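You operate a simulated robot arm through the tools that you are given. There is no shell and no other tool. Be economical: measure what you need, move in short steps, check, and stop when the job is done.

You run a simulated robot arm. Do the job below in one go: nothing can be reset, and whatever is moved stays where it is left.

## Task
Flip on the cabinet switch that the RESET ticket names, red dial off first; then close up and power on.
Fine: dial off before the door opens, door shut and latched before the dial goes on; leave the other switches and the padlocks. Where these are worked on the way, their far stop is far enough and under half their travel is too little: red dial.
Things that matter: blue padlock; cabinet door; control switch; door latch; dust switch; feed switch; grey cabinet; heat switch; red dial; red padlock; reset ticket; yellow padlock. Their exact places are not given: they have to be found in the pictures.

The check looks at the end state, three seconds after you hand in, the way a careful person would. Anything else that was tipped, shoved, dropped, spilled or broken makes it a failure.

## Robot
A 7-joint arm with a two-finger parallel gripper on a trunk, on a base that drives. Base frame: it is fixed to the floor where the robot stands at the start and does not move with it; the origin is under the middle of the robot, x ahead of it, y to its left, z up. Units: m, rad, N and s.
With the tool pointing down near the work surface it reaches from about 0.1 to 0.92 m from the robot's upright axis, wherever it stands. Its first joint turns from -2.897 to 2.897 rad. Places, roughly: blue padlock [1.25, 0.25, 0.75]; cabinet door [1.4, 0.3, 1.3]; control switch [1.4, 0.1, 1.3]; door latch [1.3, 0.1, 1.2]; dust switch [1.5, 0.2, 1.3]; feed switch [1.6, 0.4, 1.3]; grey cabinet [1.5, 0.1, 0.9]; heat switch [1.6, 0.3, 1.3]; red dial [1.2, 0, 1.3]; red padlock [1.5, 0.5, 0.75]; reset ticket [1.25, 0, 0.75]; yellow padlock [1.25, 0.25, 0.75]. Payload 1.57 kg.
Tool frame: the origin (TCP) lies between the finger pads and is the grasp point; the fingertips stand 0.03 m ahead of it; z points along the fingers, y is the line along which they close. Largest opening 0.11 m; finger width 0.024, thickness 0.012; the body of the gripper, 0.048 by 0.112 m, starts 0.078 m behind the TCP.
Orientation is that of the tool frame in the base frame, as a unit quaternion [w, x, y, z]. With the fingers straight down and closing along the base's y, the tool's x points along the base's -x, its y along +y and its z along -z.

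## Interface
- The arm moves only by the tool apply_moves. Its argument "steps" is a list of rows, each a list of 7 numbers: the turn, a rotation vector about the base's x, y, z in units of 180 degrees (1.0 is 180 degrees), then the shift along the base's x, y, z in units of 300 mm (1.0 is 300 mm), then the finger opening in m, from 0 to 0.11. In form: [[rx, ry, rz, dx, dy, dz, jaw], ...]. A call has 1 to 20 rows; each row is the pose to reach, as a shift and turn from the pose commanded when the call began. A call with a number of a shift or a turn outside -1 to 1 is refused whole. A row lasts 0.2 s, in which the tool goes at most 0.05 m and 0.15 rad; a call with a longer step from one row to the next is refused whole, and so is a gripper value outside its range. Where a pose cannot be reached the arm comes as near as it can. A force on the tool above 90 N (or 10 N above the force at the start of the call, whichever is more), or a blocked arm, ends the call early, and 0.2 s more pass. Each finger travels about 0.108 m/s and halts on what it meets, pressing with about 31 N; the grip force reading is that of the motor and also rises with nothing between the fingers. The clock runs only during rows and for 0.2 s after the last one: add rows that repeat a pose to give the fingers time. The reply holds the time, the measured pose of the TCP, the force on the tool along the base axes, the opening and the grip force, in the units named above and with some noise, with the torque about the TCP (base axes, N m) and any sound that the robot's microphone picked up.
- Cameras (640 x 400 px; columns grow to the right, rows downward): "scene" is now at [0.518, 0.1901, 1.5464]; the picture's right is [-0.09, -1.00, 0.00], its down [-0.08, 0.01, -1.00] and it looks along [0.99, -0.09, -0.08] (base axes); focal length 250 px, centre (320, 200). "wrist" rides on the gripper at [0.07, 0.016, -0.141] in the tool frame; the picture's right is [-0.23, 0.97, 0.00], its down [-0.86, -0.20, -0.48] and it looks along [-0.47, -0.11, 0.88] (tool axes); focal length 222 px, centre (320, 200).
- get_image(camera): a new picture of that camera. No time passes.
- slide_trunk(by): slides the trunk up (or, below 0, down) by that many m; the arm and the scene camera ride with it, the base frame stays. It gives what a move gives, with no picture.
- roll_base(legs): drives the robot by 1 to 6 legs, each [ahead, left, turn to the left] in m, m and rad, along the robot's own axes; the way and the turn of a leg run together, so that a leg with both is an arc; at most 1.5 m and 3.142 rad a leg. The arm and the cameras ride along, it lands a little off, and it stops where it bumps. It gives what a move gives.
- head_to(pan, tilt): turns the head with the scene camera to pan (to the left, within 1.798 rad either way) and tilt (down, from -0.506 to 1.204), counted from straight ahead of the robot. It gives what a move gives.
- locate(camera, pixels): for up to 12 pixels [column, row] of the newest picture of that camera ("zoom" is the newest enlarged one), the place [x, y, z] in the base frame of the surface seen there, good to about 0.002 m. No time passes.
- inspect(camera, box): a new picture of the part [left, top, right, bottom] of that camera's present view, enlarged. No time passes.
- hand_in(): hands the job in; it is judged then, once.

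Work in short steps. Measure before you move; look again where a grasp or a placing could have gone wrong, and mend it. You have 80 turns and 48 pictures in all, those below and enlarged ones among them. Open the gripper and draw the arm clear of the work before you hand the job in, unless the task says otherwise; then end with one line.

The tools are called after ">>>" by a JSON object that holds its "op" and its "data". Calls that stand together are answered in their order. apply_moves: Moves the arm, as the interface text tells. Its arguments: {"type":"object","properties":{"steps":{"type":"array","items":{"type":"array","items":{"type":"number"}}}},"required":["steps"]} The other tools are called the same way: slide_trunk (by) slides the trunk up or down; roll_base (legs) drives the base; head_to (pan, tilt) turns the head that bears the scene camera; get_image (camera) takes a picture; locate (camera, pixels) gives the place of the surface under pixels of a picture; inspect (camera, box) takes an enlarged picture of a part of a camera's view; hand_in () hands the job in.

At the start:

```text
t: 0.0
tcp_pos: [0.6751, 0.1693, 1.4984]
orientation: [-0.008, -0.001, 1.0, 0.005]
force: [0.3, 0.4, -0.2]
ft_torque: [0.01, -0.02, 0.0]
finger_gap: 0.1099
grip_force: 0.1
trunk travel left (down, up): [-0.536, 0.074]
robot x, y, heading: [-0.0, 0.0023, -0.004]
head pan, tilt: [-0.086, 0.079]
```

scene: 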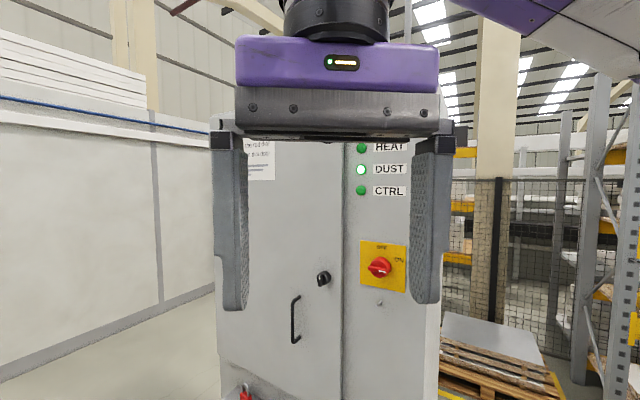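
wrist: 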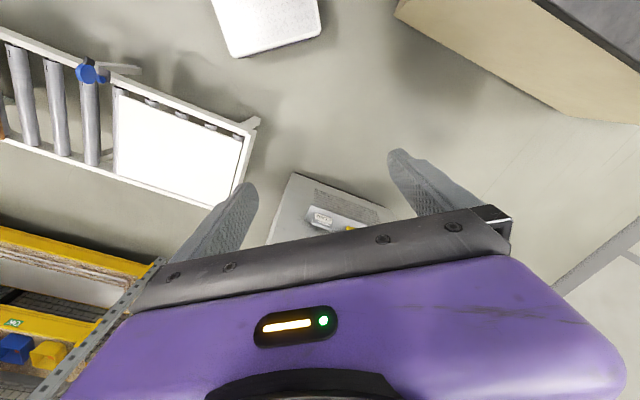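

The gripper blocks part of the cabinet view; dial is near (380,268), latch knob (323,278), handle (296,320). I locate these and look down towards the ticket.

>>> {"op": "locate", "data": {"camera": "scene", "pixels": [[380, 268], [368, 285], [323, 278], [296, 300], [293, 340], [343, 250], [260, 160], [400, 250], [345, 380], [436, 350], [222, 330], [379, 303]]}}

>>> {"op": "inspect", "data": {"camera": "scene", "box": [240, 130, 440, 320]}}

>>> {"op": "head_to", "data": {"pan": -0.1, "tilt": 0.7}}

>>> {"op": "get_image", "data": {"camera": "scene"}}

```text
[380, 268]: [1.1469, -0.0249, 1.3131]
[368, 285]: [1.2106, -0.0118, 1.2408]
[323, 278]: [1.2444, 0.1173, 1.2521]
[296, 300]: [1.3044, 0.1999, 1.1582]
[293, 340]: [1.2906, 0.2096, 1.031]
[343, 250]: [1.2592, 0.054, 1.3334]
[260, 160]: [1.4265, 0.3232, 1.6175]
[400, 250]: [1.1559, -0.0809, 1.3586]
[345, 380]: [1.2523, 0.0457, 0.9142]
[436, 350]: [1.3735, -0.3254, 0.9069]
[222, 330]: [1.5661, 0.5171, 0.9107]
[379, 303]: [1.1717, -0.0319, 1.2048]
```

```text
2.11 times, centred on (340, 225) of scene
```

zoom: 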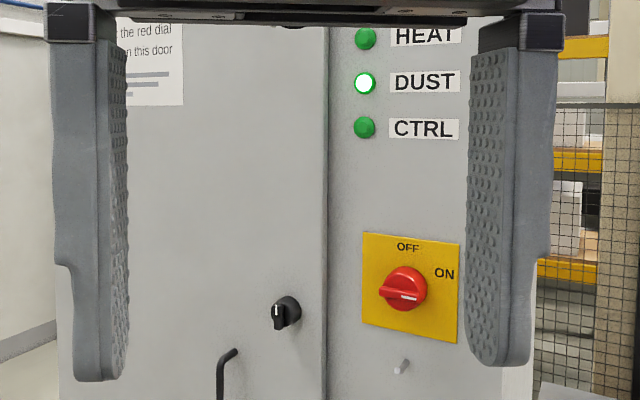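

```text
t: 1.0
tcp_pos: [0.6757, 0.1701, 1.4978]
orientation: [-0.01, 0.0, 1.0, 0.005]
force: [-0.7, -0.1, -0.9]
ft_torque: [0.04, 0.0, 0.0]
finger_gap: 0.1101
grip_force: 0.1
trunk travel left (down, up): [-0.536, 0.074]
robot x, y, heading: [0.0014, -0.0001, -0.0]
head pan, tilt: [-0.099, 0.7]
```

```text
44 pictures are left
```

scene: 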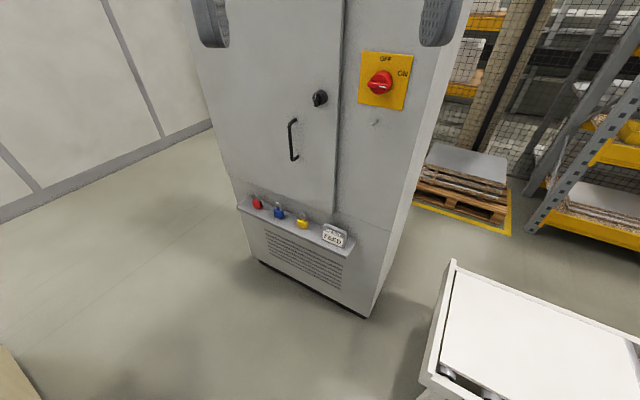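

The ticket at (333,236) seems to read "RESET FEED". I enlarge it, the dial and the latch.

>>> {"op": "inspect", "data": {"camera": "scene", "box": [230, 180, 380, 270]}}

>>> {"op": "inspect", "data": {"camera": "scene", "box": [270, 45, 420, 165]}}

>>> {"op": "locate", "data": {"camera": "zoom", "pixels": [[469, 161], [465, 190], [490, 150], [390, 270], [580, 40], [205, 215], [218, 225], [250, 230], [110, 330], [90, 480], [303, 200], [450, 330]]}}

>>> {"op": "locate", "data": {"camera": "scene", "pixels": [[238, 207], [347, 256], [391, 300], [375, 318], [335, 160], [225, 160], [462, 20], [250, 60]]}}

```text
4.27 times, centred on (305, 225) of scene
```

zoom: 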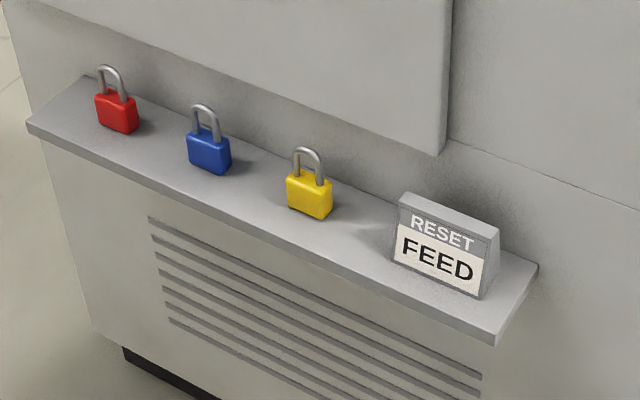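

```text
3.33 times, centred on (345, 105) of scene
```

zoom: 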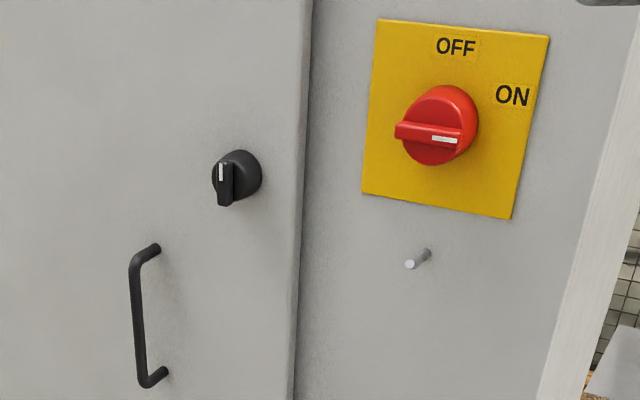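

```text
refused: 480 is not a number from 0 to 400
```

```text
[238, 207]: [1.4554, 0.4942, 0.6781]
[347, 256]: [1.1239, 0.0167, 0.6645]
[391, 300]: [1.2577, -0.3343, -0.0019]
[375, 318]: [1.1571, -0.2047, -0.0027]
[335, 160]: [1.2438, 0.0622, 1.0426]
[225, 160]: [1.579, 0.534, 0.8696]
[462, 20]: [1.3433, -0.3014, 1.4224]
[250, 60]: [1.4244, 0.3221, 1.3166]
```

The ticket says FEED. The dial is at ON (mark right-pointing), and the latch mark is vertical. I measure the features on the zoom.

>>> {"op": "locate", "data": {"camera": "zoom", "pixels": [[400, 130], [458, 138], [430, 130], [445, 90], [390, 190], [505, 210], [385, 30], [540, 45], [225, 163], [225, 200], [255, 170], [410, 264]]}}

>>> {"op": "locate", "data": {"camera": "zoom", "pixels": [[426, 254], [136, 300], [155, 248], [143, 380], [163, 372], [300, 100], [320, 100], [50, 100], [222, 185], [250, 200], [430, 155], [560, 250]]}}

```text
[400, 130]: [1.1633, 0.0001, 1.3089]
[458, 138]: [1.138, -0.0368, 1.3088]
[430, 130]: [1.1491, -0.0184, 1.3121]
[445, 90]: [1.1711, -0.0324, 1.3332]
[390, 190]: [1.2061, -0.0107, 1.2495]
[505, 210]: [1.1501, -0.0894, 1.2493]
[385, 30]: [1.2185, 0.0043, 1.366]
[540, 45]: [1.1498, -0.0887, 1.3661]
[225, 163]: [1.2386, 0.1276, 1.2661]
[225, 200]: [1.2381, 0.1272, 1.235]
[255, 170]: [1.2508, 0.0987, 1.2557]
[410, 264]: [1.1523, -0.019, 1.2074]
```

```text
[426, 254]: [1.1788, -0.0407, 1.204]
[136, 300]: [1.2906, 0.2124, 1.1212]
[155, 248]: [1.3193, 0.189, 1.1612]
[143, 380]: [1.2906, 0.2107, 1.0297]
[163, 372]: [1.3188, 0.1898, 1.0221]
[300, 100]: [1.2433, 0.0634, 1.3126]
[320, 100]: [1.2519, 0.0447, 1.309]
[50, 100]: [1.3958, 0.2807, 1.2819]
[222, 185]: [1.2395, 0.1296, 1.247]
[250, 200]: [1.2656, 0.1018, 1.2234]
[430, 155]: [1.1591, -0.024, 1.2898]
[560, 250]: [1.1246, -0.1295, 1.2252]
```

Door/panel plane runs along t≈(0.576,0.817), facing inward normal (0.817,-0.576). I check for floor obstacles to the left before driving.

>>> {"op": "locate", "data": {"camera": "scene", "pixels": [[5, 370], [20, 395], [2, 350], [440, 300], [430, 380], [455, 265]]}}

>>> {"op": "locate", "data": {"camera": "wrist", "pixels": [[397, 15], [590, 120], [630, 60], [265, 20], [235, 55], [180, 150], [245, 135], [85, 70], [325, 220], [400, 100]]}}

>>> {"op": "head_to", "data": {"pan": 0.7, "tilt": 0.7}}

>>> {"op": "get_image", "data": {"camera": "scene"}}

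```text
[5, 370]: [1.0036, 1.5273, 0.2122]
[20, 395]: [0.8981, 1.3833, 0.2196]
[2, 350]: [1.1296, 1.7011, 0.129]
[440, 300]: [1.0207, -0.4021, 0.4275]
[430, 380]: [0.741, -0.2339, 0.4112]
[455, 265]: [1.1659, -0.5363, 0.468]
```

```text
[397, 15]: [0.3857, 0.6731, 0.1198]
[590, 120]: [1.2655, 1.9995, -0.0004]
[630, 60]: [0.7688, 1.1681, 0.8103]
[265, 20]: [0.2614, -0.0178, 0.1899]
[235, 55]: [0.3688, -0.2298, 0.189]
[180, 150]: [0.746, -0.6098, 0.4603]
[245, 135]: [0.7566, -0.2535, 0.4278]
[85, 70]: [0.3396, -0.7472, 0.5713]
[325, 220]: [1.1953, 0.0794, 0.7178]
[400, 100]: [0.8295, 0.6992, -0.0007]
```

```text
t: 2.1
tcp_pos: [0.6746, 0.1701, 1.4971]
orientation: [-0.01, -0.001, 1.0, 0.005]
force: [1.4, 0.2, -0.2]
ft_torque: [0.0, -0.03, -0.02]
finger_gap: 0.1098
grip_force: 0.1
trunk travel left (down, up): [-0.536, 0.074]
robot x, y, heading: [0.0005, -0.0028, 0.001]
head pan, tilt: [0.7, 0.7]
```

```text
41 pictures are left
```

scene: 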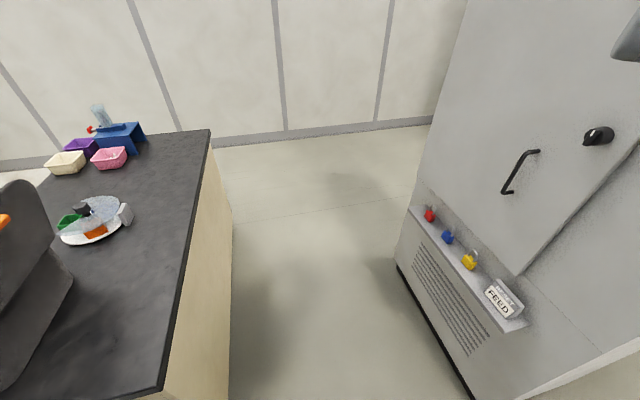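

A counter stands on the left; I find its edge to know the free floor.

>>> {"op": "locate", "data": {"camera": "scene", "pixels": [[208, 132], [160, 388], [185, 270], [228, 240], [228, 390], [398, 262], [468, 392], [20, 250], [50, 330], [635, 50], [440, 15], [165, 398]]}}

```text
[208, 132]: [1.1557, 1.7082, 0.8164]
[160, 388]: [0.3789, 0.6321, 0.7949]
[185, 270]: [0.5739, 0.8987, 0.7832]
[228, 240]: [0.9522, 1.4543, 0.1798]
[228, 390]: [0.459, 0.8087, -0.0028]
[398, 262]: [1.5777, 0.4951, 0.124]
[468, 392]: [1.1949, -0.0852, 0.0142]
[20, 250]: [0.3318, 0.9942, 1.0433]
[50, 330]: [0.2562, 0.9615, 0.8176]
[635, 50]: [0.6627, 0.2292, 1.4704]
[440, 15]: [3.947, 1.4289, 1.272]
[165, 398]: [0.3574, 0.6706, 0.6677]
```

The aisle between counter and cabinet is about 1.03 m wide, so I measure the robot's own base in the wrist picture.

>>> {"op": "locate", "data": {"camera": "wrist", "pixels": [[215, 10], [232, 50], [240, 56], [315, 33], [320, 25], [316, 5], [214, 3], [280, 45], [120, 95], [200, 205], [250, 120]]}}

```text
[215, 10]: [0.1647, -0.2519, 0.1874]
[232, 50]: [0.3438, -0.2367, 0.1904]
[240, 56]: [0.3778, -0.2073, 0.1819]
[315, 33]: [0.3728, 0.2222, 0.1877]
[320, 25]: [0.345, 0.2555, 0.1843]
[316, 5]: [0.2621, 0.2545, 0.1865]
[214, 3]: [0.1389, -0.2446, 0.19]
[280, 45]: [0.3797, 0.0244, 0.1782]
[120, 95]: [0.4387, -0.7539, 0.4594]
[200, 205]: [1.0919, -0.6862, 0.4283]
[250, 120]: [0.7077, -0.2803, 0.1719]
```

Base is about 0.76 × 0.51 m. Here in free space I first swing the tool to point forward, moving it ahead and lowering it to the dial's height.

>>> {"op": "apply_moves", "data": {"steps": [[0, -0.042, 0, 0.055, 0, -0.052, 0.11], [0, -0.084, 0, 0.11, 0, -0.104, 0.11], [0, -0.126, 0, 0.165, 0, -0.156, 0.11], [0, -0.168, 0, 0.22, 0, -0.208, 0.11], [0, -0.21, 0, 0.275, 0, -0.26, 0.11], [0, -0.252, 0, 0.33, 0, -0.312, 0.11], [0, -0.294, 0, 0.385, 0, -0.364, 0.11], [0, -0.336, 0, 0.44, 0, -0.416, 0.11], [0, -0.378, 0, 0.495, 0, -0.468, 0.11], [0, -0.42, 0, 0.55, 0, -0.52, 0.11], [0, -0.46, 0, 0.605, 0, -0.572, 0.11], [0, -0.5, 0, 0.66, 0, -0.627, 0.11], [0, -0.5, 0, 0.66, 0, -0.627, 0.11]]}}

>>> {"op": "head_to", "data": {"pan": -0.1, "tilt": 0.3}}

>>> {"op": "get_image", "data": {"camera": "scene"}}

```text
t: 4.9
tcp_pos: [0.8704, 0.17, 1.3108]
orientation: [0.701, -0.003, 0.713, 0.002]
force: [0.3, 0.0, -0.7]
ft_torque: [-0.04, -0.04, 0.0]
finger_gap: 0.11
grip_force: 0.0
trunk travel left (down, up): [-0.536, 0.074]
robot x, y, heading: [-0.0019, -0.0045, 0.001]
head pan, tilt: [0.7, 0.7]
```

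```text
t: 6.1
tcp_pos: [0.8711, 0.1702, 1.3097]
orientation: [0.702, -0.002, 0.712, 0.002]
force: [0.8, -0.3, 0.1]
ft_torque: [0.02, -0.03, 0.02]
finger_gap: 0.1096
grip_force: 0.0
trunk travel left (down, up): [-0.536, 0.074]
robot x, y, heading: [0.0009, 0.0009, -0.002]
head pan, tilt: [-0.099, 0.3]
```

```text
40 pictures are left
```

scene: 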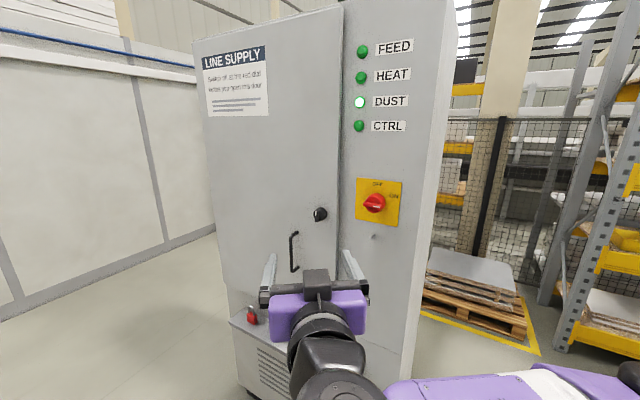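

The arm now points forward freely. Next I yaw it to face the cabinet squarely, then roll it so the jaws close vertically on the horizontal dial bar.

>>> {"op": "apply_moves", "data": {"steps": [[0, 0, -0.04, 0, 0, 0, 0.11], [0, 0, -0.08, 0, 0, 0, 0.11], [0, 0, -0.12, 0, 0, 0, 0.11], [0, 0, -0.16, 0, 0, 0, 0.11], [0, 0, -0.1956, 0, 0, 0, 0.08], [0, 0, -0.1956, 0, 0, 0, 0.08]]}}

>>> {"op": "apply_moves", "data": {"steps": [[0.0368, -0.0259, 0, 0, 0, 0, 0.08], [0.0735, -0.0518, 0, 0, 0, 0, 0.08], [0.1103, -0.0778, 0, 0, 0, 0, 0.08], [0.147, -0.1037, 0, 0, 0, 0, 0.08], [0.1838, -0.1296, 0, 0, 0, 0, 0.08], [0.2206, -0.1555, 0, 0, 0, 0, 0.08], [0.2573, -0.1814, 0, 0, 0, 0, 0.08], [0.2941, -0.2074, 0, 0, 0, 0, 0.08], [0.3309, -0.2333, 0, 0, 0, 0, 0.08], [0.3676, -0.2592, 0, 0, 0, 0, 0.08], [0.4085, -0.288, 0, 0, 0, 0, 0.08], [0.4085, -0.288, 0, 0, 0, 0, 0.08]]}}

>>> {"op": "roll_base", "data": {"legs": [[0.34, 0.0, 0]]}}

>>> {"op": "get_image", "data": {"camera": "scene"}}

```text
t: 7.5
tcp_pos: [0.8721, 0.1708, 1.3107]
orientation: [0.669, 0.212, 0.681, -0.21]
force: [0.5, 0.0, 0.2]
ft_torque: [-0.02, 0.01, 0.01]
finger_gap: 0.0803
grip_force: 0.1
trunk travel left (down, up): [-0.536, 0.074]
robot x, y, heading: [0.0013, -0.0034, 0.004]
head pan, tilt: [-0.099, 0.3]
```

```text
refused: row 11 steps farther than a row can; nothing moved
```

```text
t: 9.9
tcp_pos: [1.2153, 0.1758, 1.3103]
orientation: [0.67, 0.211, 0.681, -0.208]
force: [-1.4, -0.8, -0.3]
ft_torque: [0.02, -0.03, -0.04]
finger_gap: 0.0799
grip_force: 0.1
trunk travel left (down, up): [-0.536, 0.074]
robot x, y, heading: [0.3415, 0.0035, -0.002]
head pan, tilt: [-0.099, 0.3]
stopped in leg 1: the robot was blocked; the commanded pose is now the measured one
```

```text
39 pictures are left
```

scene: 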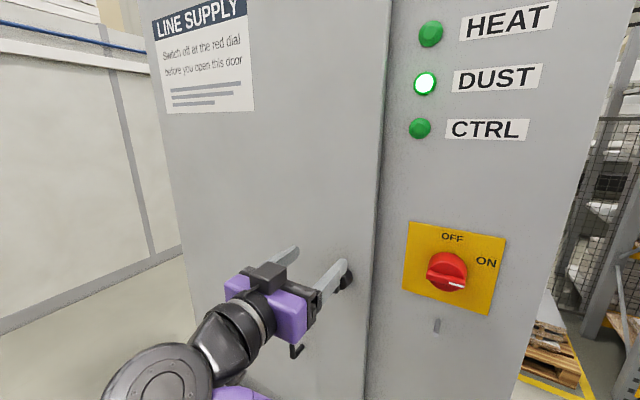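

The roll was refused (step a hair too long) and the base reported a bump near the end, likely the low table's corner. I back the base off slightly and look at the table and the latch.

>>> {"op": "roll_base", "data": {"legs": [[-0.06, 0.0, 0]]}}

>>> {"op": "head_to", "data": {"pan": -0.6, "tilt": 0.9}}

>>> {"op": "get_image", "data": {"camera": "scene"}}

```text
t: 10.8
tcp_pos: [1.1543, 0.1767, 1.3097]
orientation: [0.671, 0.209, 0.681, -0.206]
force: [0.4, -0.3, -0.3]
ft_torque: [0.0, -0.04, -0.02]
finger_gap: 0.0802
grip_force: 0.2
trunk travel left (down, up): [-0.536, 0.074]
robot x, y, heading: [0.2826, 0.0026, 0.006]
head pan, tilt: [-0.099, 0.3]
```

```text
t: 11.8
tcp_pos: [1.1534, 0.1754, 1.311]
orientation: [0.67, 0.21, 0.681, -0.207]
force: [0.4, 0.3, 0.4]
ft_torque: [0.02, 0.02, 0.02]
finger_gap: 0.08
grip_force: 0.1
trunk travel left (down, up): [-0.536, 0.074]
robot x, y, heading: [0.284, -0.0021, 0.007]
head pan, tilt: [-0.6, 0.901]
```

```text
38 pictures are left
```

scene: 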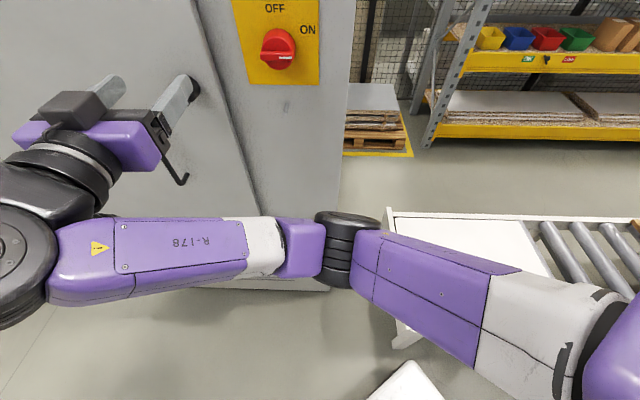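

I measure the table corner to see whether it shifted, and the base clearance.

>>> {"op": "locate", "data": {"camera": "scene", "pixels": [[390, 211], [398, 335], [392, 240], [400, 365], [178, 180], [190, 90]]}}

>>> {"op": "inspect", "data": {"camera": "scene", "box": [360, 190, 480, 400]}}

```text
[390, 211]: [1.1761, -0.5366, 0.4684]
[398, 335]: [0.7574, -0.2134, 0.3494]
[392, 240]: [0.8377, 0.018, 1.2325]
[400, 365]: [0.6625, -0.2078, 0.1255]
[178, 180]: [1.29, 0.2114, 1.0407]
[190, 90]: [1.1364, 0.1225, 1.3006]
```

```text
1.90 times, centred on (420, 295) of scene
```

zoom: 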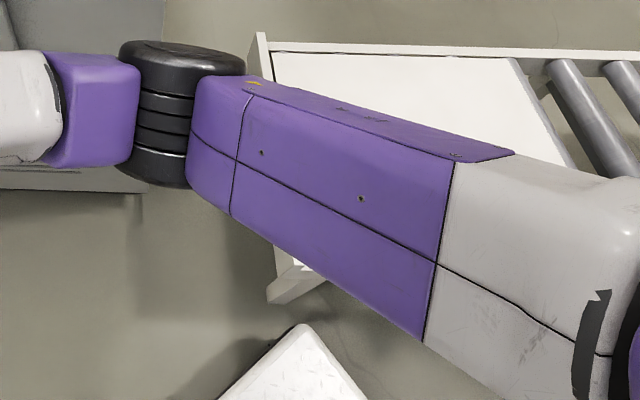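

The table reads the same place as before, so it wasn't shoved. I shift the base left, then ahead, then roll the jaws vertical.

>>> {"op": "roll_base", "data": {"legs": [[0, 0.17, 0], [0.12, 0, 0]]}}

>>> {"op": "apply_moves", "data": {"steps": [[0.034, -0.024, 0, 0, 0, 0, 0.08], [0.0681, -0.048, 0, 0, 0, 0, 0.08], [0.1021, -0.072, 0, 0, 0, 0, 0.08], [0.1362, -0.096, 0, 0, 0, 0, 0.08], [0.1702, -0.12, 0, 0, 0, 0, 0.08], [0.2043, -0.144, 0, 0, 0, 0, 0.08], [0.2383, -0.168, 0, 0, 0, 0, 0.08], [0.2723, -0.192, 0, 0, 0, 0, 0.08], [0.3064, -0.216, 0, 0, 0, 0, 0.08], [0.3404, -0.24, 0, 0, 0, 0, 0.08], [0.3745, -0.264, 0, 0, 0, 0, 0.08], [0.4085, -0.288, 0, 0, 0, 0, 0.08], [0.4085, -0.288, 0, 0, 0, 0, 0.08]]}}

>>> {"op": "head_to", "data": {"pan": -0.4, "tilt": 0.4}}

>>> {"op": "get_image", "data": {"camera": "scene"}}

```text
t: 14.2
tcp_pos: [1.272, 0.3539, 1.3114]
orientation: [0.67, 0.21, 0.681, -0.207]
force: [-0.3, 0.2, 0.7]
ft_torque: [0.0, 0.03, 0.01]
finger_gap: 0.0802
grip_force: 0.0
trunk travel left (down, up): [-0.536, 0.074]
robot x, y, heading: [0.3966, 0.1758, 0.01]
head pan, tilt: [-0.6, 0.901]
```

```text
t: 17.0
tcp_pos: [1.2735, 0.3539, 1.3104]
orientation: [0.63, 0.62, 0.329, 0.333]
force: [-0.3, 0.4, 0.0]
ft_torque: [0.03, 0.02, 0.0]
finger_gap: 0.0802
grip_force: 0.0
trunk travel left (down, up): [-0.536, 0.074]
robot x, y, heading: [0.3999, 0.1768, 0.015]
head pan, tilt: [-0.6, 0.901]
```

```text
t: 17.9
tcp_pos: [1.2731, 0.3541, 1.3104]
orientation: [0.63, 0.62, 0.328, 0.332]
force: [0.3, 0.6, 0.5]
ft_torque: [-0.02, 0.02, -0.01]
finger_gap: 0.0803
grip_force: 0.2
trunk travel left (down, up): [-0.536, 0.074]
robot x, y, heading: [0.4013, 0.1764, 0.007]
head pan, tilt: [-0.4, 0.4]
```

```text
36 pictures are left
```

scene: 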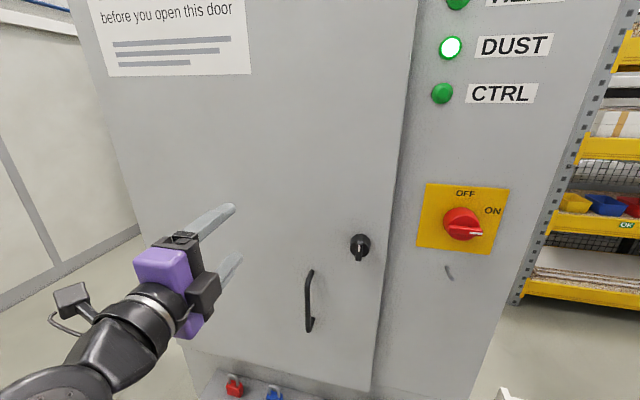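

Jaws are vertical and clear of the door (~0.11 m). I re-measure the dial, then slide along the panel to in front of it.

>>> {"op": "inspect", "data": {"camera": "scene", "box": [410, 170, 530, 260]}}

>>> {"op": "apply_moves", "data": {"steps": [[0, 0, 0, -0.09, -0.11, 0, 0.08], [0, 0, 0, -0.18, -0.22, 0, 0.08], [0, 0, 0, -0.27, -0.33, 0, 0.08], [0, 0, 0, -0.35, -0.44, 0, 0.08], [0, 0, 0, -0.43, -0.55, 0, 0.08], [0, 0, 0, -0.5, -0.66, 0, 0.08], [0, 0, 0, -0.57, -0.77, 0, 0.07], [0, 0, 0, -0.63, -0.88, 0, 0.06], [0, 0, 0, -0.69, -0.96, 0, 0.06], [0, 0, 0, -0.707, -1.0, 0, 0.06], [0, 0, 0, -0.707, -1.0, 0, 0.06]]}}

>>> {"op": "locate", "data": {"camera": "zoom", "pixels": [[195, 225], [390, 290], [360, 335], [280, 270], [330, 260], [300, 330], [230, 200], [300, 240], [250, 290], [370, 320]]}}

```text
4.44 times, centred on (470, 215) of scene
```

zoom: 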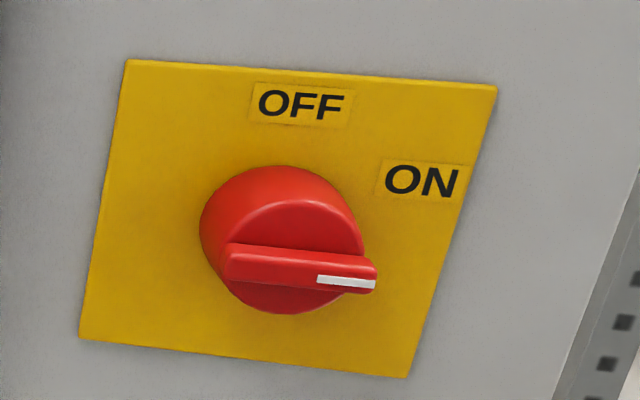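

```text
t: 20.3
tcp_pos: [1.1722, 0.0866, 1.2639]
orientation: [0.631, 0.619, 0.327, 0.333]
force: [-0.2, -0.4, -0.7]
ft_torque: [-0.03, 0.01, 0.0]
finger_gap: 0.0603
grip_force: 0.1
out of reach, approached as far as the arm can: row 5, 6, 7, 8, 9, 10, 11
trunk travel left (down, up): [-0.536, 0.074]
robot x, y, heading: [0.3997, 0.1764, 0.012]
head pan, tilt: [-0.4, 0.4]
```

```text
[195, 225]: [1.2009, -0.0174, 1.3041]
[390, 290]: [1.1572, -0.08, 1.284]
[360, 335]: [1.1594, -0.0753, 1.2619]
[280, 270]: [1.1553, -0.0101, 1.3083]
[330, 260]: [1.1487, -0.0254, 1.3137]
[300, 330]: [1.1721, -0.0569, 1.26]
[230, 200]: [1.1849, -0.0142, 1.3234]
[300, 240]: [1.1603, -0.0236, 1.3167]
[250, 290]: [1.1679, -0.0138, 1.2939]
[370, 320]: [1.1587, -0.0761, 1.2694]
```

Part of that path was out of reach and the tool sagged near the latch. I back straight out from the panel and look.

>>> {"op": "apply_moves", "data": {"steps": [[0, 0, 0, -0.1, 0.07, 0, 0.06], [0, 0, 0, -0.2, 0.14, 0, 0.06], [0, 0, 0, -0.3, 0.21, 0, 0.06]]}}

>>> {"op": "get_image", "data": {"camera": "scene"}}

```text
t: 21.1
tcp_pos: [1.1311, 0.1655, 1.2383]
orientation: [0.631, 0.62, 0.327, 0.333]
force: [0.1, -0.4, 0.1]
ft_torque: [-0.03, -0.01, 0.0]
finger_gap: 0.0601
grip_force: 0.1
out of reach, approached as far as the arm can: row 1, 2, 3
trunk travel left (down, up): [-0.536, 0.074]
robot x, y, heading: [0.4008, 0.1769, 0.007]
head pan, tilt: [-0.4, 0.4]
```

```text
34 pictures are left
```

scene: 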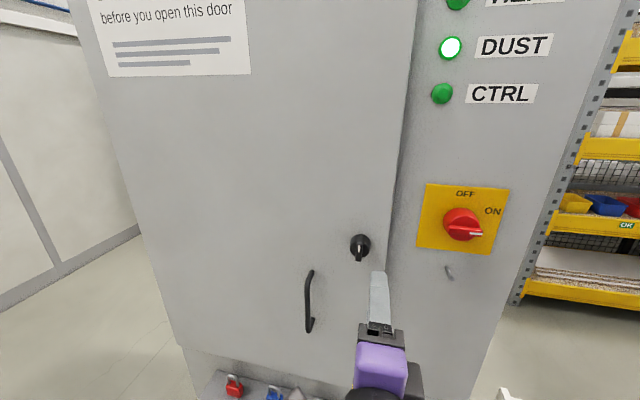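

The wrist folds too far with the base this close and unturned. I back up, turn the base to face the cabinet, and sidestep left (keeping clear of the counter corner at (0.38,0.63)).

>>> {"op": "roll_base", "data": {"legs": [[-0.15, 0, 0], [0, 0, -0.61], [0, 0.12, 0]]}}

>>> {"op": "apply_moves", "data": {"steps": [[0, 0, 0, 0, 0.0, 0, 0.06]]}}

>>> {"op": "head_to", "data": {"pan": 0, "tilt": 0.35}}

>>> {"op": "get_image", "data": {"camera": "scene"}}

```text
t: 25.0
tcp_pos: [0.9152, -0.1439, 1.2384]
orientation: [0.701, 0.688, 0.131, 0.133]
force: [-0.4, 0.1, 1.4]
ft_torque: [-0.02, 0.0, -0.01]
finger_gap: 0.0599
grip_force: 0.0
trunk travel left (down, up): [-0.536, 0.074]
robot x, y, heading: [0.3192, 0.275, -0.589]
head pan, tilt: [-0.4, 0.4]
```

```text
t: 25.4
tcp_pos: [0.915, -0.1423, 1.2385]
orientation: [0.701, 0.688, 0.132, 0.132]
force: [-0.2, -0.2, 0.3]
ft_torque: [0.0, 0.0, 0.02]
finger_gap: 0.0597
grip_force: 0.1
trunk travel left (down, up): [-0.536, 0.074]
robot x, y, heading: [0.3163, 0.2793, -0.587]
head pan, tilt: [-0.4, 0.4]
```

```text
t: 26.2
tcp_pos: [0.9146, -0.1421, 1.2375]
orientation: [0.702, 0.688, 0.131, 0.132]
force: [-0.5, -0.4, 0.0]
ft_torque: [0.0, -0.01, 0.01]
finger_gap: 0.0601
grip_force: 0.0
trunk travel left (down, up): [-0.536, 0.074]
robot x, y, heading: [0.3119, 0.2724, -0.588]
head pan, tilt: [0.0, 0.351]
```

```text
33 pictures are left
```

scene: 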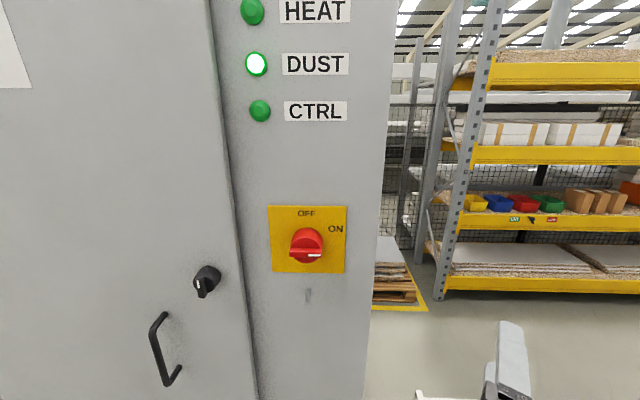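

Camera now faces the panel squarely. I yaw the tool back to the panel normal and bring it to 0.1 m in front of the dial.

>>> {"op": "apply_moves", "data": {"steps": [[0, 0, 0.03, 0.07, 0.09, 0.035, 0.06], [0, 0, 0.06, 0.14, 0.18, 0.07, 0.06], [0, 0, 0.09, 0.21, 0.27, 0.105, 0.06], [0, 0, 0.12, 0.28, 0.36, 0.14, 0.06], [0, 0, 0.15, 0.35, 0.45, 0.175, 0.06], [0, 0, 0.17, 0.42, 0.54, 0.21, 0.06], [0, 0, 0.1856, 0.487, 0.623, 0.24, 0.06], [0, 0, 0.1856, 0.487, 0.623, 0.24, 0.06]]}}

>>> {"op": "get_image", "data": {"camera": "scene"}}

```text
t: 28.0
tcp_pos: [1.0611, 0.0431, 1.3109]
orientation: [0.634, 0.621, 0.324, 0.328]
force: [0.2, 0.1, 0.0]
ft_torque: [0.03, 0.0, 0.01]
finger_gap: 0.0599
grip_force: 0.2
out of reach, approached as far as the arm can: row 1, 2, 3, 4, 5
trunk travel left (down, up): [-0.536, 0.074]
robot x, y, heading: [0.3212, 0.275, -0.584]
head pan, tilt: [0.0, 0.351]
```

```text
32 pictures are left
```

scene: 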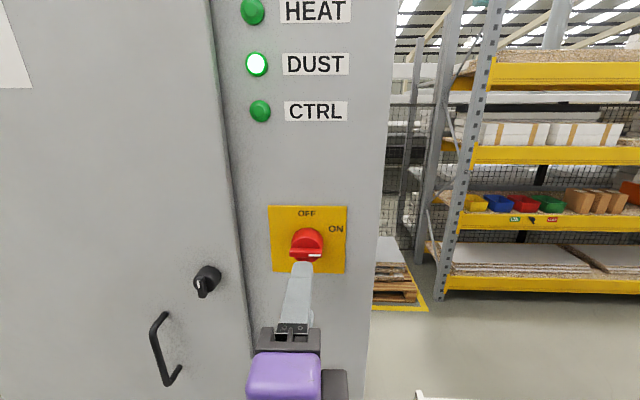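

The tool is aligned at (1.061,0.043,1.311). I go in ~0.088 m along the normal with the jaws 0.045 open, then close on the bar.

>>> {"op": "apply_moves", "data": {"steps": [[0, 0, 0, 0.08, -0.054, -0.003, 0.045], [0, 0, 0, 0.16, -0.108, -0.006, 0.045], [0, 0, 0, 0.22, -0.149, -0.006, 0.045], [0, 0, 0, 0.244, -0.166, -0.006, 0.045], [0, 0, 0, 0.244, -0.166, -0.006, 0.03], [0, 0, 0, 0.244, -0.166, -0.006, 0.015], [0, 0, 0, 0.244, -0.166, -0.006, 0.005], [0, 0, 0, 0.244, -0.166, -0.006, 0.005]]}}

>>> {"op": "inspect", "data": {"camera": "scene", "box": [240, 190, 400, 290]}}

```text
t: 29.8
tcp_pos: [1.1348, -0.0053, 1.3092]
orientation: [0.634, 0.621, 0.322, 0.329]
force: [8.1, -4.0, 18.0]
ft_torque: [-0.08, -0.12, 0.07]
finger_gap: 0.0122
grip_force: 29.9
trunk travel left (down, up): [-0.536, 0.074]
robot x, y, heading: [0.3128, 0.2758, -0.591]
head pan, tilt: [0.0, 0.351]
```

```text
4.00 times, centred on (320, 240) of scene
```

zoom: 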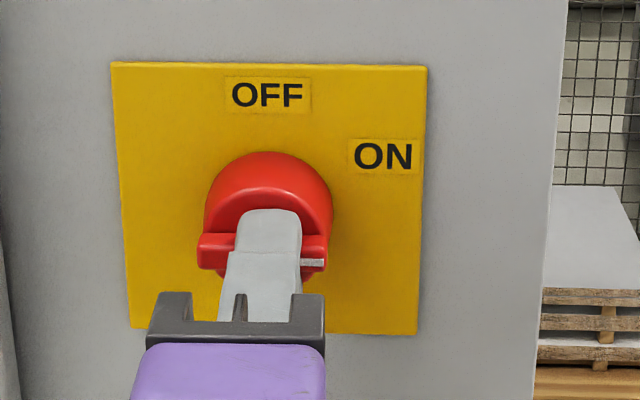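

Gripped (gap 12 mm). I rotate counterclockwise as seen from the front (ON→OFF), first ~45°, and read the torque.

>>> {"op": "apply_moves", "data": {"steps": [[-0.034, 0.024, 0, 0, 0, 0.01, 0.005], [-0.0681, 0.048, 0, 0, 0, 0.01, 0.005], [-0.1021, 0.072, 0, 0, 0, 0.01, 0.005], [-0.1362, 0.096, 0, 0, 0, 0.01, 0.005], [-0.1702, 0.12, 0, 0, 0, 0.01, 0.005], [-0.2043, 0.144, 0, 0, 0, 0.01, 0.005], [-0.2383, 0.168, 0, 0, 0, 0.01, 0.005]]}}

```text
t: 31.4
tcp_pos: [1.1337, -0.0038, 1.3116]
orientation: [0.711, 0.411, 0.57, 0.02]
force: [17.8, 2.5, 20.8]
ft_torque: [0.22, 0.11, 0.42]
finger_gap: 0.0119
grip_force: 29.9
trunk travel left (down, up): [-0.536, 0.074]
robot x, y, heading: [0.3157, 0.2785, -0.587]
head pan, tilt: [0.0, 0.351]
```

Turning smoothly. I complete the turn toward OFF.

>>> {"op": "apply_moves", "data": {"steps": [[-0.034, 0.024, 0, 0, 0, 0, 0.005], [-0.0681, 0.048, 0, 0, 0, 0, 0.005], [-0.1021, 0.072, 0, 0, 0, 0, 0.005], [-0.1362, 0.096, 0, 0, 0, 0, 0.005], [-0.1702, 0.12, 0, 0, 0, 0, 0.005], [-0.1702, 0.12, 0, 0, 0, 0, 0.005]]}}

>>> {"op": "inspect", "data": {"camera": "scene", "box": [200, 20, 400, 290]}}

```text
t: 32.8
tcp_pos: [1.1353, -0.003, 1.3122]
orientation: [0.677, 0.205, 0.676, -0.207]
force: [12.7, 21.3, 15.4]
ft_torque: [0.01, -0.42, 0.38]
finger_gap: 0.0123
grip_force: 29.5
trunk travel left (down, up): [-0.536, 0.074]
robot x, y, heading: [0.3154, 0.2747, -0.586]
head pan, tilt: [0.0, 0.351]
```

```text
1.48 times, centred on (300, 155) of scene
```

zoom: 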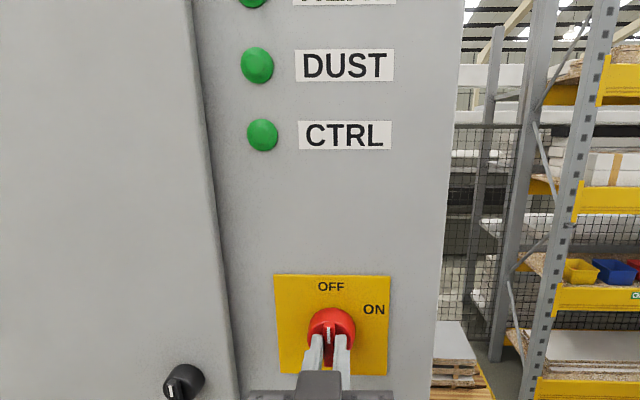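

DUST lamp is out and the dial mark points up: off. I release, back out, and re-measure the latch and handle.

>>> {"op": "apply_moves", "data": {"steps": [[0, 0, 0, 0, 0, 0, 0.03], [0, 0, 0, 0, 0, 0, 0.05], [0, 0, 0, -0.1, 0.07, 0, 0.05], [0, 0, 0, -0.2, 0.14, 0, 0.05], [0, 0, 0, -0.28, 0.197, 0, 0.05]]}}

>>> {"op": "inspect", "data": {"camera": "scene", "box": [130, 200, 370, 350]}}

>>> {"op": "locate", "data": {"camera": "zoom", "pixels": [[188, 222], [190, 248], [186, 235], [215, 185], [224, 205], [80, 310], [60, 360], [100, 480]]}}

```text
t: 34.0
tcp_pos: [1.0512, 0.0535, 1.3118]
orientation: [0.675, 0.208, 0.677, -0.208]
force: [0.3, -0.2, -0.3]
ft_torque: [-0.01, -0.05, 0.0]
finger_gap: 0.0501
grip_force: 0.1
trunk travel left (down, up): [-0.536, 0.074]
robot x, y, heading: [0.3172, 0.2776, -0.592]
head pan, tilt: [0.0, 0.351]
```

```text
2.67 times, centred on (250, 275) of scene
```

zoom: 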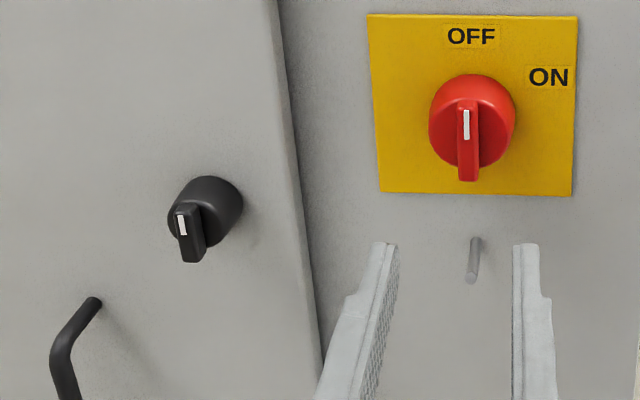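

```text
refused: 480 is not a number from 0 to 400
```

>>> {"op": "locate", "data": {"camera": "zoom", "pixels": [[182, 212], [182, 224], [188, 240], [190, 255], [202, 250], [198, 215], [466, 125], [465, 175], [473, 280], [476, 242], [65, 390], [92, 302]]}}

```text
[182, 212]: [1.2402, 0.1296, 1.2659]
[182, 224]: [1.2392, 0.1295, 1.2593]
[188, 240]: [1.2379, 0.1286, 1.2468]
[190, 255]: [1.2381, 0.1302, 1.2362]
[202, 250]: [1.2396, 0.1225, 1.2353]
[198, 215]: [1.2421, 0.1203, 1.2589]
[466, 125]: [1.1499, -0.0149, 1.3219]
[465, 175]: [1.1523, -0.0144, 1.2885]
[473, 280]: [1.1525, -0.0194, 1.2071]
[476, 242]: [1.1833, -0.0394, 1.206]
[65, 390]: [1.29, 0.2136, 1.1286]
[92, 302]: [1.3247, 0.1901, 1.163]
```

Latch bar face centre ≈(1.2395,0.1265,1.2505), vertical. I move in front of it with horizontal-closing jaws.

>>> {"op": "apply_moves", "data": {"steps": [[0, 0, 0, 0.072, 0.087, -0.041, 0.05], [0, 0, 0, 0.144, 0.174, -0.082, 0.05], [0, 0, 0, 0.216, 0.26, -0.123, 0.05], [0, 0, 0, 0.288, 0.347, -0.164, 0.05], [0, 0, 0, 0.36, 0.433, -0.204, 0.05], [0, 0, 0, 0.36, 0.433, -0.204, 0.045]]}}

>>> {"op": "inspect", "data": {"camera": "scene", "box": [130, 200, 370, 350]}}

```text
t: 35.4
tcp_pos: [1.1575, 0.1838, 1.2512]
orientation: [0.675, 0.209, 0.676, -0.208]
force: [0.6, 0.3, 0.5]
ft_torque: [-0.07, -0.03, -0.02]
finger_gap: 0.0449
grip_force: 0.0
trunk travel left (down, up): [-0.536, 0.074]
robot x, y, heading: [0.3132, 0.2756, -0.589]
head pan, tilt: [0.0, 0.351]
```

```text
2.67 times, centred on (250, 275) of scene
```

zoom: 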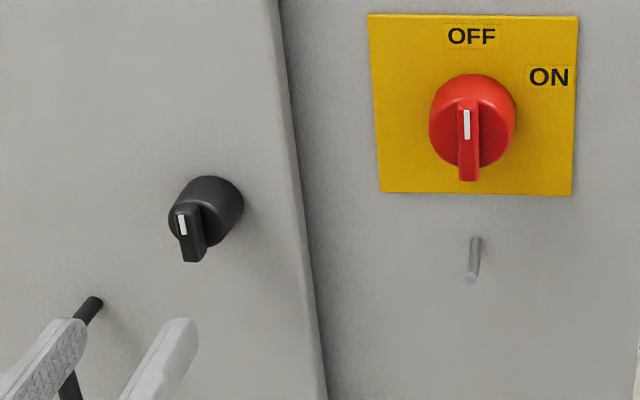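

Aligned at the latch; I go in and close on the bar.

>>> {"op": "apply_moves", "data": {"steps": [[0, 0, 0, 0.1, -0.07, 0, 0.045], [0, 0, 0, 0.18, -0.127, 0, 0.045], [0, 0, 0, 0.222, -0.157, 0, 0.045], [0, 0, 0, 0.222, -0.157, 0, 0.03], [0, 0, 0, 0.222, -0.157, 0, 0.015], [0, 0, 0, 0.222, -0.157, 0, 0.004], [0, 0, 0, 0.222, -0.157, 0, 0.004]]}}

>>> {"op": "inspect", "data": {"camera": "scene", "box": [130, 200, 370, 350]}}

```text
t: 37.0
tcp_pos: [1.2221, 0.1383, 1.2491]
orientation: [0.675, 0.208, 0.676, -0.208]
force: [-29.9, 9.2, -4.5]
ft_torque: [-0.01, 0.02, -0.05]
finger_gap: 0.028
grip_force: 13.8
trunk travel left (down, up): [-0.536, 0.074]
robot x, y, heading: [0.3125, 0.2725, -0.588]
head pan, tilt: [0.0, 0.351]
```

```text
2.67 times, centred on (250, 275) of scene
```

zoom: 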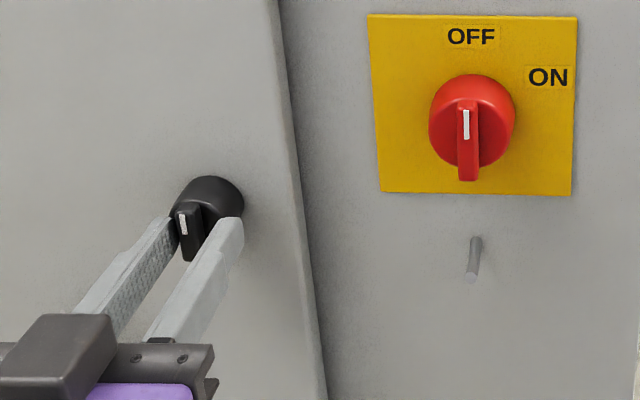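

The right finger is pressing the knob's skirt (−30 N). I open, back out 5 mm and shift 4 mm left, then close again.

>>> {"op": "apply_moves", "data": {"steps": [[0, 0, 0, 0, 0, 0, 0.045], [0, 0, 0, -0.007, 0.021, 0.003, 0.045], [0, 0, 0, -0.007, 0.021, 0.003, 0.03], [0, 0, 0, -0.007, 0.021, 0.003, 0.015], [0, 0, 0, -0.007, 0.021, 0.003, 0.004], [0, 0, 0, -0.007, 0.021, 0.003, 0.004]]}}

>>> {"op": "inspect", "data": {"camera": "scene", "box": [130, 200, 370, 350]}}

```text
t: 38.4
tcp_pos: [1.2216, 0.1448, 1.2504]
orientation: [0.676, 0.207, 0.677, -0.207]
force: [-4.7, -7.1, 0.4]
ft_torque: [0.04, -0.02, -0.32]
finger_gap: 0.0123
grip_force: 15.3
trunk travel left (down, up): [-0.536, 0.074]
robot x, y, heading: [0.3185, 0.2734, -0.589]
head pan, tilt: [0.0, 0.351]
```

```text
2.67 times, centred on (250, 275) of scene
```

zoom: 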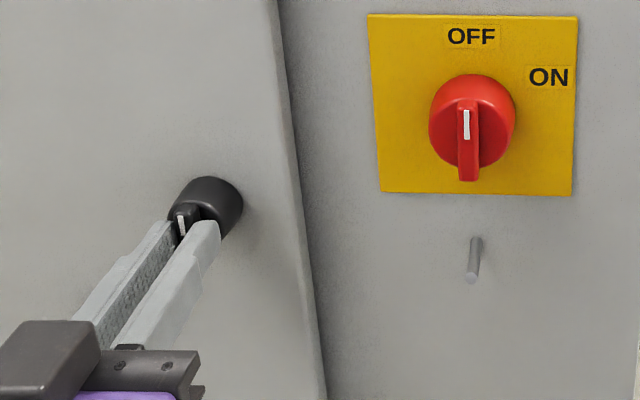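

Gripped (12 mm). I try a ~30° clockwise turn to feel the direction.

>>> {"op": "apply_moves", "data": {"steps": [[0.034, -0.024, 0, 0, 0, 0, 0.004], [0.0681, -0.048, 0, 0, 0, 0, 0.004], [0.1021, -0.072, 0, 0, 0, 0, 0.004], [0.1362, -0.096, 0, 0, 0, 0, 0.004]]}}

>>> {"op": "inspect", "data": {"camera": "scene", "box": [150, 230, 270, 305]}}

```text
t: 39.4
tcp_pos: [1.2235, 0.1438, 1.2503]
orientation: [0.709, 0.375, 0.597, -0.025]
force: [-11.3, 5.4, -4.5]
ft_torque: [-0.1, -0.08, -0.53]
finger_gap: 0.0123
grip_force: 28.9
trunk travel left (down, up): [-0.536, 0.074]
robot x, y, heading: [0.3139, 0.2786, -0.586]
head pan, tilt: [0.0, 0.351]
```

```text
5.33 times, centred on (210, 268) of scene
```

zoom: 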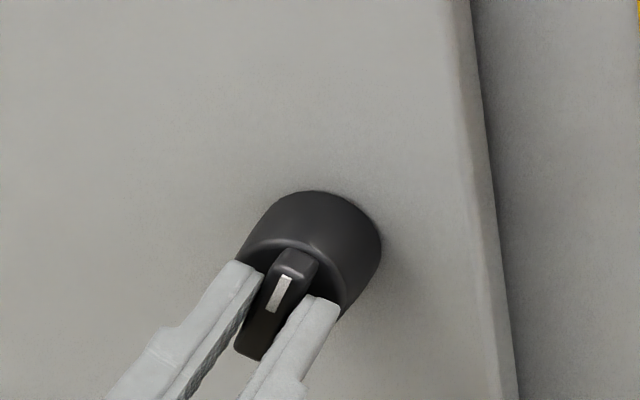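

The knob turns clockwise with little resistance; I continue to 90°.

>>> {"op": "apply_moves", "data": {"steps": [[0.034, -0.024, 0, 0, 0, 0, 0.004], [0.0681, -0.048, 0, 0, 0, 0, 0.004], [0.1021, -0.072, 0, 0, 0, 0, 0.004], [0.1362, -0.096, 0, 0, 0, 0, 0.004], [0.1702, -0.12, 0, 0, 0, 0, 0.004], [0.2043, -0.144, 0, 0, 0, 0, 0.004], [0.2383, -0.168, 0, 0, 0, 0, 0.004], [0.2723, -0.192, 0, 0, 0, 0, 0.004], [0.2723, -0.192, 0, 0, 0, 0, 0.004]]}}

>>> {"op": "inspect", "data": {"camera": "scene", "box": [150, 230, 270, 305]}}

```text
t: 41.4
tcp_pos: [1.2229, 0.1437, 1.2489]
orientation: [0.632, 0.622, 0.324, 0.329]
force: [-14.3, 12.9, -19.0]
ft_torque: [0.43, 0.59, 0.61]
finger_gap: 0.012
grip_force: 29.2
trunk travel left (down, up): [-0.536, 0.074]
robot x, y, heading: [0.316, 0.2754, -0.589]
head pan, tilt: [0.0, 0.351]
```

```text
5.33 times, centred on (210, 268) of scene
```

zoom: 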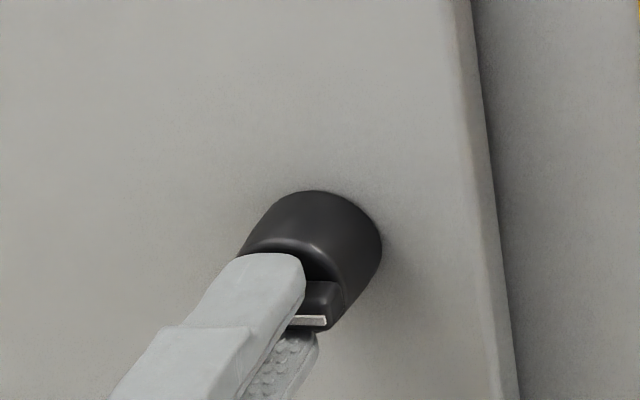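

Latch is horizontal. I test whether the door comes by pulling gently on the knob a few cm.

>>> {"op": "apply_moves", "data": {"steps": [[0, 0, 0, -0.027, 0.019, 0, 0.004], [0, 0, 0, -0.054, 0.038, 0, 0.004], [0, 0, 0, -0.082, 0.057, 0, 0.004], [0, 0, 0, -0.109, 0.077, 0, 0.004]]}}

>>> {"op": "get_image", "data": {"camera": "scene"}}

```text
t: 42.4
tcp_pos: [1.1894, 0.1637, 1.2511]
orientation: [0.633, 0.623, 0.322, 0.327]
force: [0.9, 1.1, -13.0]
ft_torque: [0.11, 0.36, 0.21]
finger_gap: 0.0155
grip_force: 6.7
trunk travel left (down, up): [-0.536, 0.074]
robot x, y, heading: [0.3139, 0.2795, -0.586]
head pan, tilt: [0.0, 0.351]
```

```text
23 pictures are left
```

scene: 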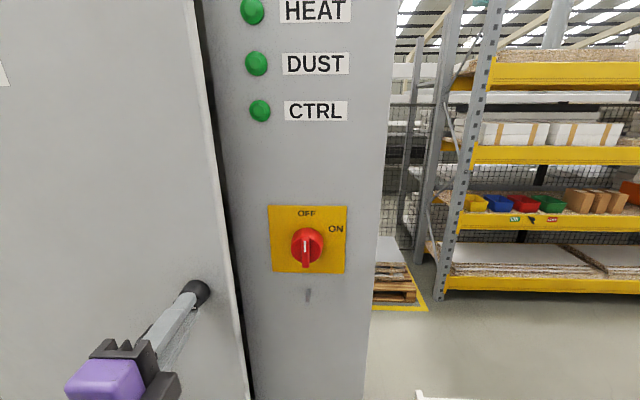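

The door is ajar (dark gap at its edge near x≈245). The grip slipped slightly (15 mm), so I re-seat the fingers and pull further along the arc.

>>> {"op": "apply_moves", "data": {"steps": [[0, 0, 0, 0, 0, 0, 0.03], [0, 0, 0, 0.03, -0.021, 0, 0.03], [0, 0, 0, 0.03, -0.021, 0, 0.015], [0, 0, 0, 0.03, -0.021, 0, 0.003], [0, 0, 0, 0.03, -0.021, 0, 0.003]]}}

>>> {"op": "apply_moves", "data": {"steps": [[0, 0, 0, -0.04, 0.03, 0, 0.003], [0, 0, 0, -0.08, 0.06, 0, 0.003], [0, 0, 0, -0.12, 0.092, 0, 0.003], [0, 0, 0, -0.16, 0.126, 0, 0.003], [0, 0, 0, -0.2, 0.16, 0, 0.003], [0, 0, 0, -0.24, 0.196, 0, 0.003], [0, 0, 0, -0.28, 0.232, 0, 0.003]]}}

>>> {"op": "get_image", "data": {"camera": "scene"}}

```text
t: 43.6
tcp_pos: [1.1994, 0.1598, 1.2505]
orientation: [0.633, 0.622, 0.324, 0.328]
force: [-0.7, -0.8, -0.1]
ft_torque: [0.0, -0.03, 0.0]
finger_gap: 0.0028
grip_force: 0.1
trunk travel left (down, up): [-0.536, 0.074]
robot x, y, heading: [0.318, 0.2786, -0.585]
head pan, tilt: [0.0, 0.351]
```

```text
t: 45.2
tcp_pos: [1.1149, 0.2274, 1.2501]
orientation: [0.633, 0.622, 0.324, 0.328]
force: [0.1, 0.5, -0.2]
ft_torque: [-0.01, 0.0, -0.01]
finger_gap: 0.003
grip_force: 0.1
trunk travel left (down, up): [-0.536, 0.074]
robot x, y, heading: [0.3153, 0.2728, -0.587]
head pan, tilt: [0.0, 0.351]
```

```text
22 pictures are left
```

scene: 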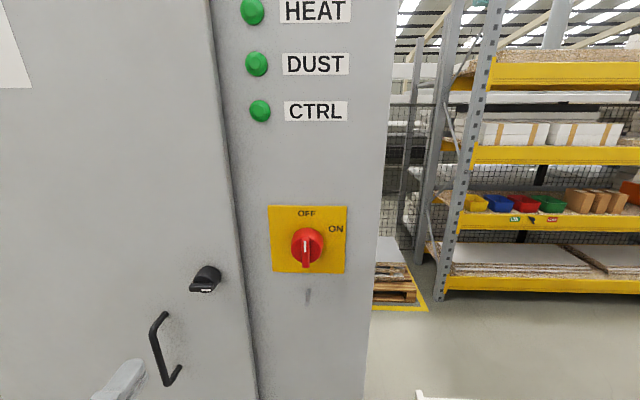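

The door fell shut again when released, so I'll use the handle. I retract a little, roll the jaws back to horizontal closing and lower to handle height (z≈1.09).

>>> {"op": "apply_moves", "data": {"steps": [[-0.034, 0.024, 0, -0.02, 0.015, -0.044, 0.02], [-0.0681, 0.048, 0, -0.04, 0.03, -0.088, 0.03], [-0.1021, 0.072, 0, -0.06, 0.045, -0.132, 0.04], [-0.1362, 0.096, 0, -0.08, 0.06, -0.176, 0.05], [-0.1702, 0.12, 0, -0.1, 0.075, -0.22, 0.05], [-0.2043, 0.144, 0, -0.12, 0.09, -0.264, 0.05], [-0.2383, 0.168, 0, -0.14, 0.105, -0.308, 0.05], [-0.2723, 0.192, 0, -0.16, 0.12, -0.352, 0.05], [-0.3064, 0.216, 0, -0.18, 0.135, -0.4, 0.05], [-0.3404, 0.24, 0, -0.2, 0.15, -0.44, 0.05], [-0.3745, 0.264, 0, -0.2, 0.15, -0.49, 0.05], [-0.4085, 0.288, 0, -0.2, 0.15, -0.53, 0.05], [-0.4085, 0.288, 0, -0.2, 0.15, -0.53, 0.05]]}}

>>> {"op": "roll_base", "data": {"legs": [[0.1, 0, 0]]}}

>>> {"op": "head_to", "data": {"pan": 0.3, "tilt": 0.4}}

>>> {"op": "get_image", "data": {"camera": "scene"}}

```text
t: 48.0
tcp_pos: [1.0545, 0.2727, 1.0905]
orientation: [0.675, 0.207, 0.677, -0.208]
force: [0.4, 0.4, -0.4]
ft_torque: [0.03, 0.02, 0.01]
finger_gap: 0.05
grip_force: 0.0
trunk travel left (down, up): [-0.536, 0.074]
robot x, y, heading: [0.3191, 0.2754, -0.59]
head pan, tilt: [0.0, 0.351]
```

```text
t: 49.2
tcp_pos: [1.1378, 0.218, 1.0913]
orientation: [0.675, 0.208, 0.676, -0.208]
force: [-0.7, 0.9, -0.1]
ft_torque: [-0.02, 0.02, 0.02]
finger_gap: 0.0499
grip_force: 0.1
trunk travel left (down, up): [-0.536, 0.074]
robot x, y, heading: [0.3968, 0.2233, -0.592]
head pan, tilt: [0.0, 0.351]
```

```text
t: 50.0
tcp_pos: [1.1367, 0.218, 1.0909]
orientation: [0.675, 0.208, 0.677, -0.208]
force: [0.9, 0.3, 0.5]
ft_torque: [0.01, -0.01, 0.02]
finger_gap: 0.0504
grip_force: 0.1
trunk travel left (down, up): [-0.536, 0.074]
robot x, y, heading: [0.4, 0.2229, -0.591]
head pan, tilt: [0.3, 0.4]
```

```text
21 pictures are left
```

scene: 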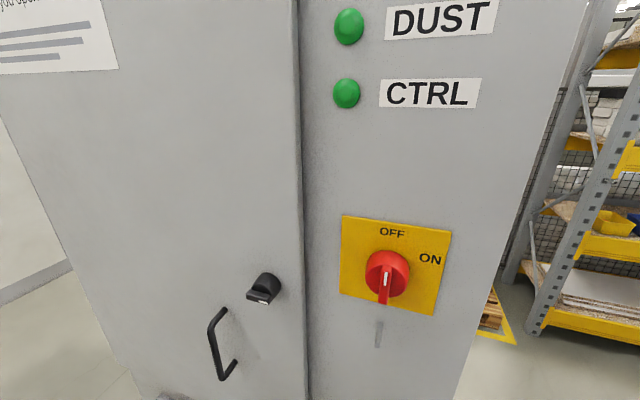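

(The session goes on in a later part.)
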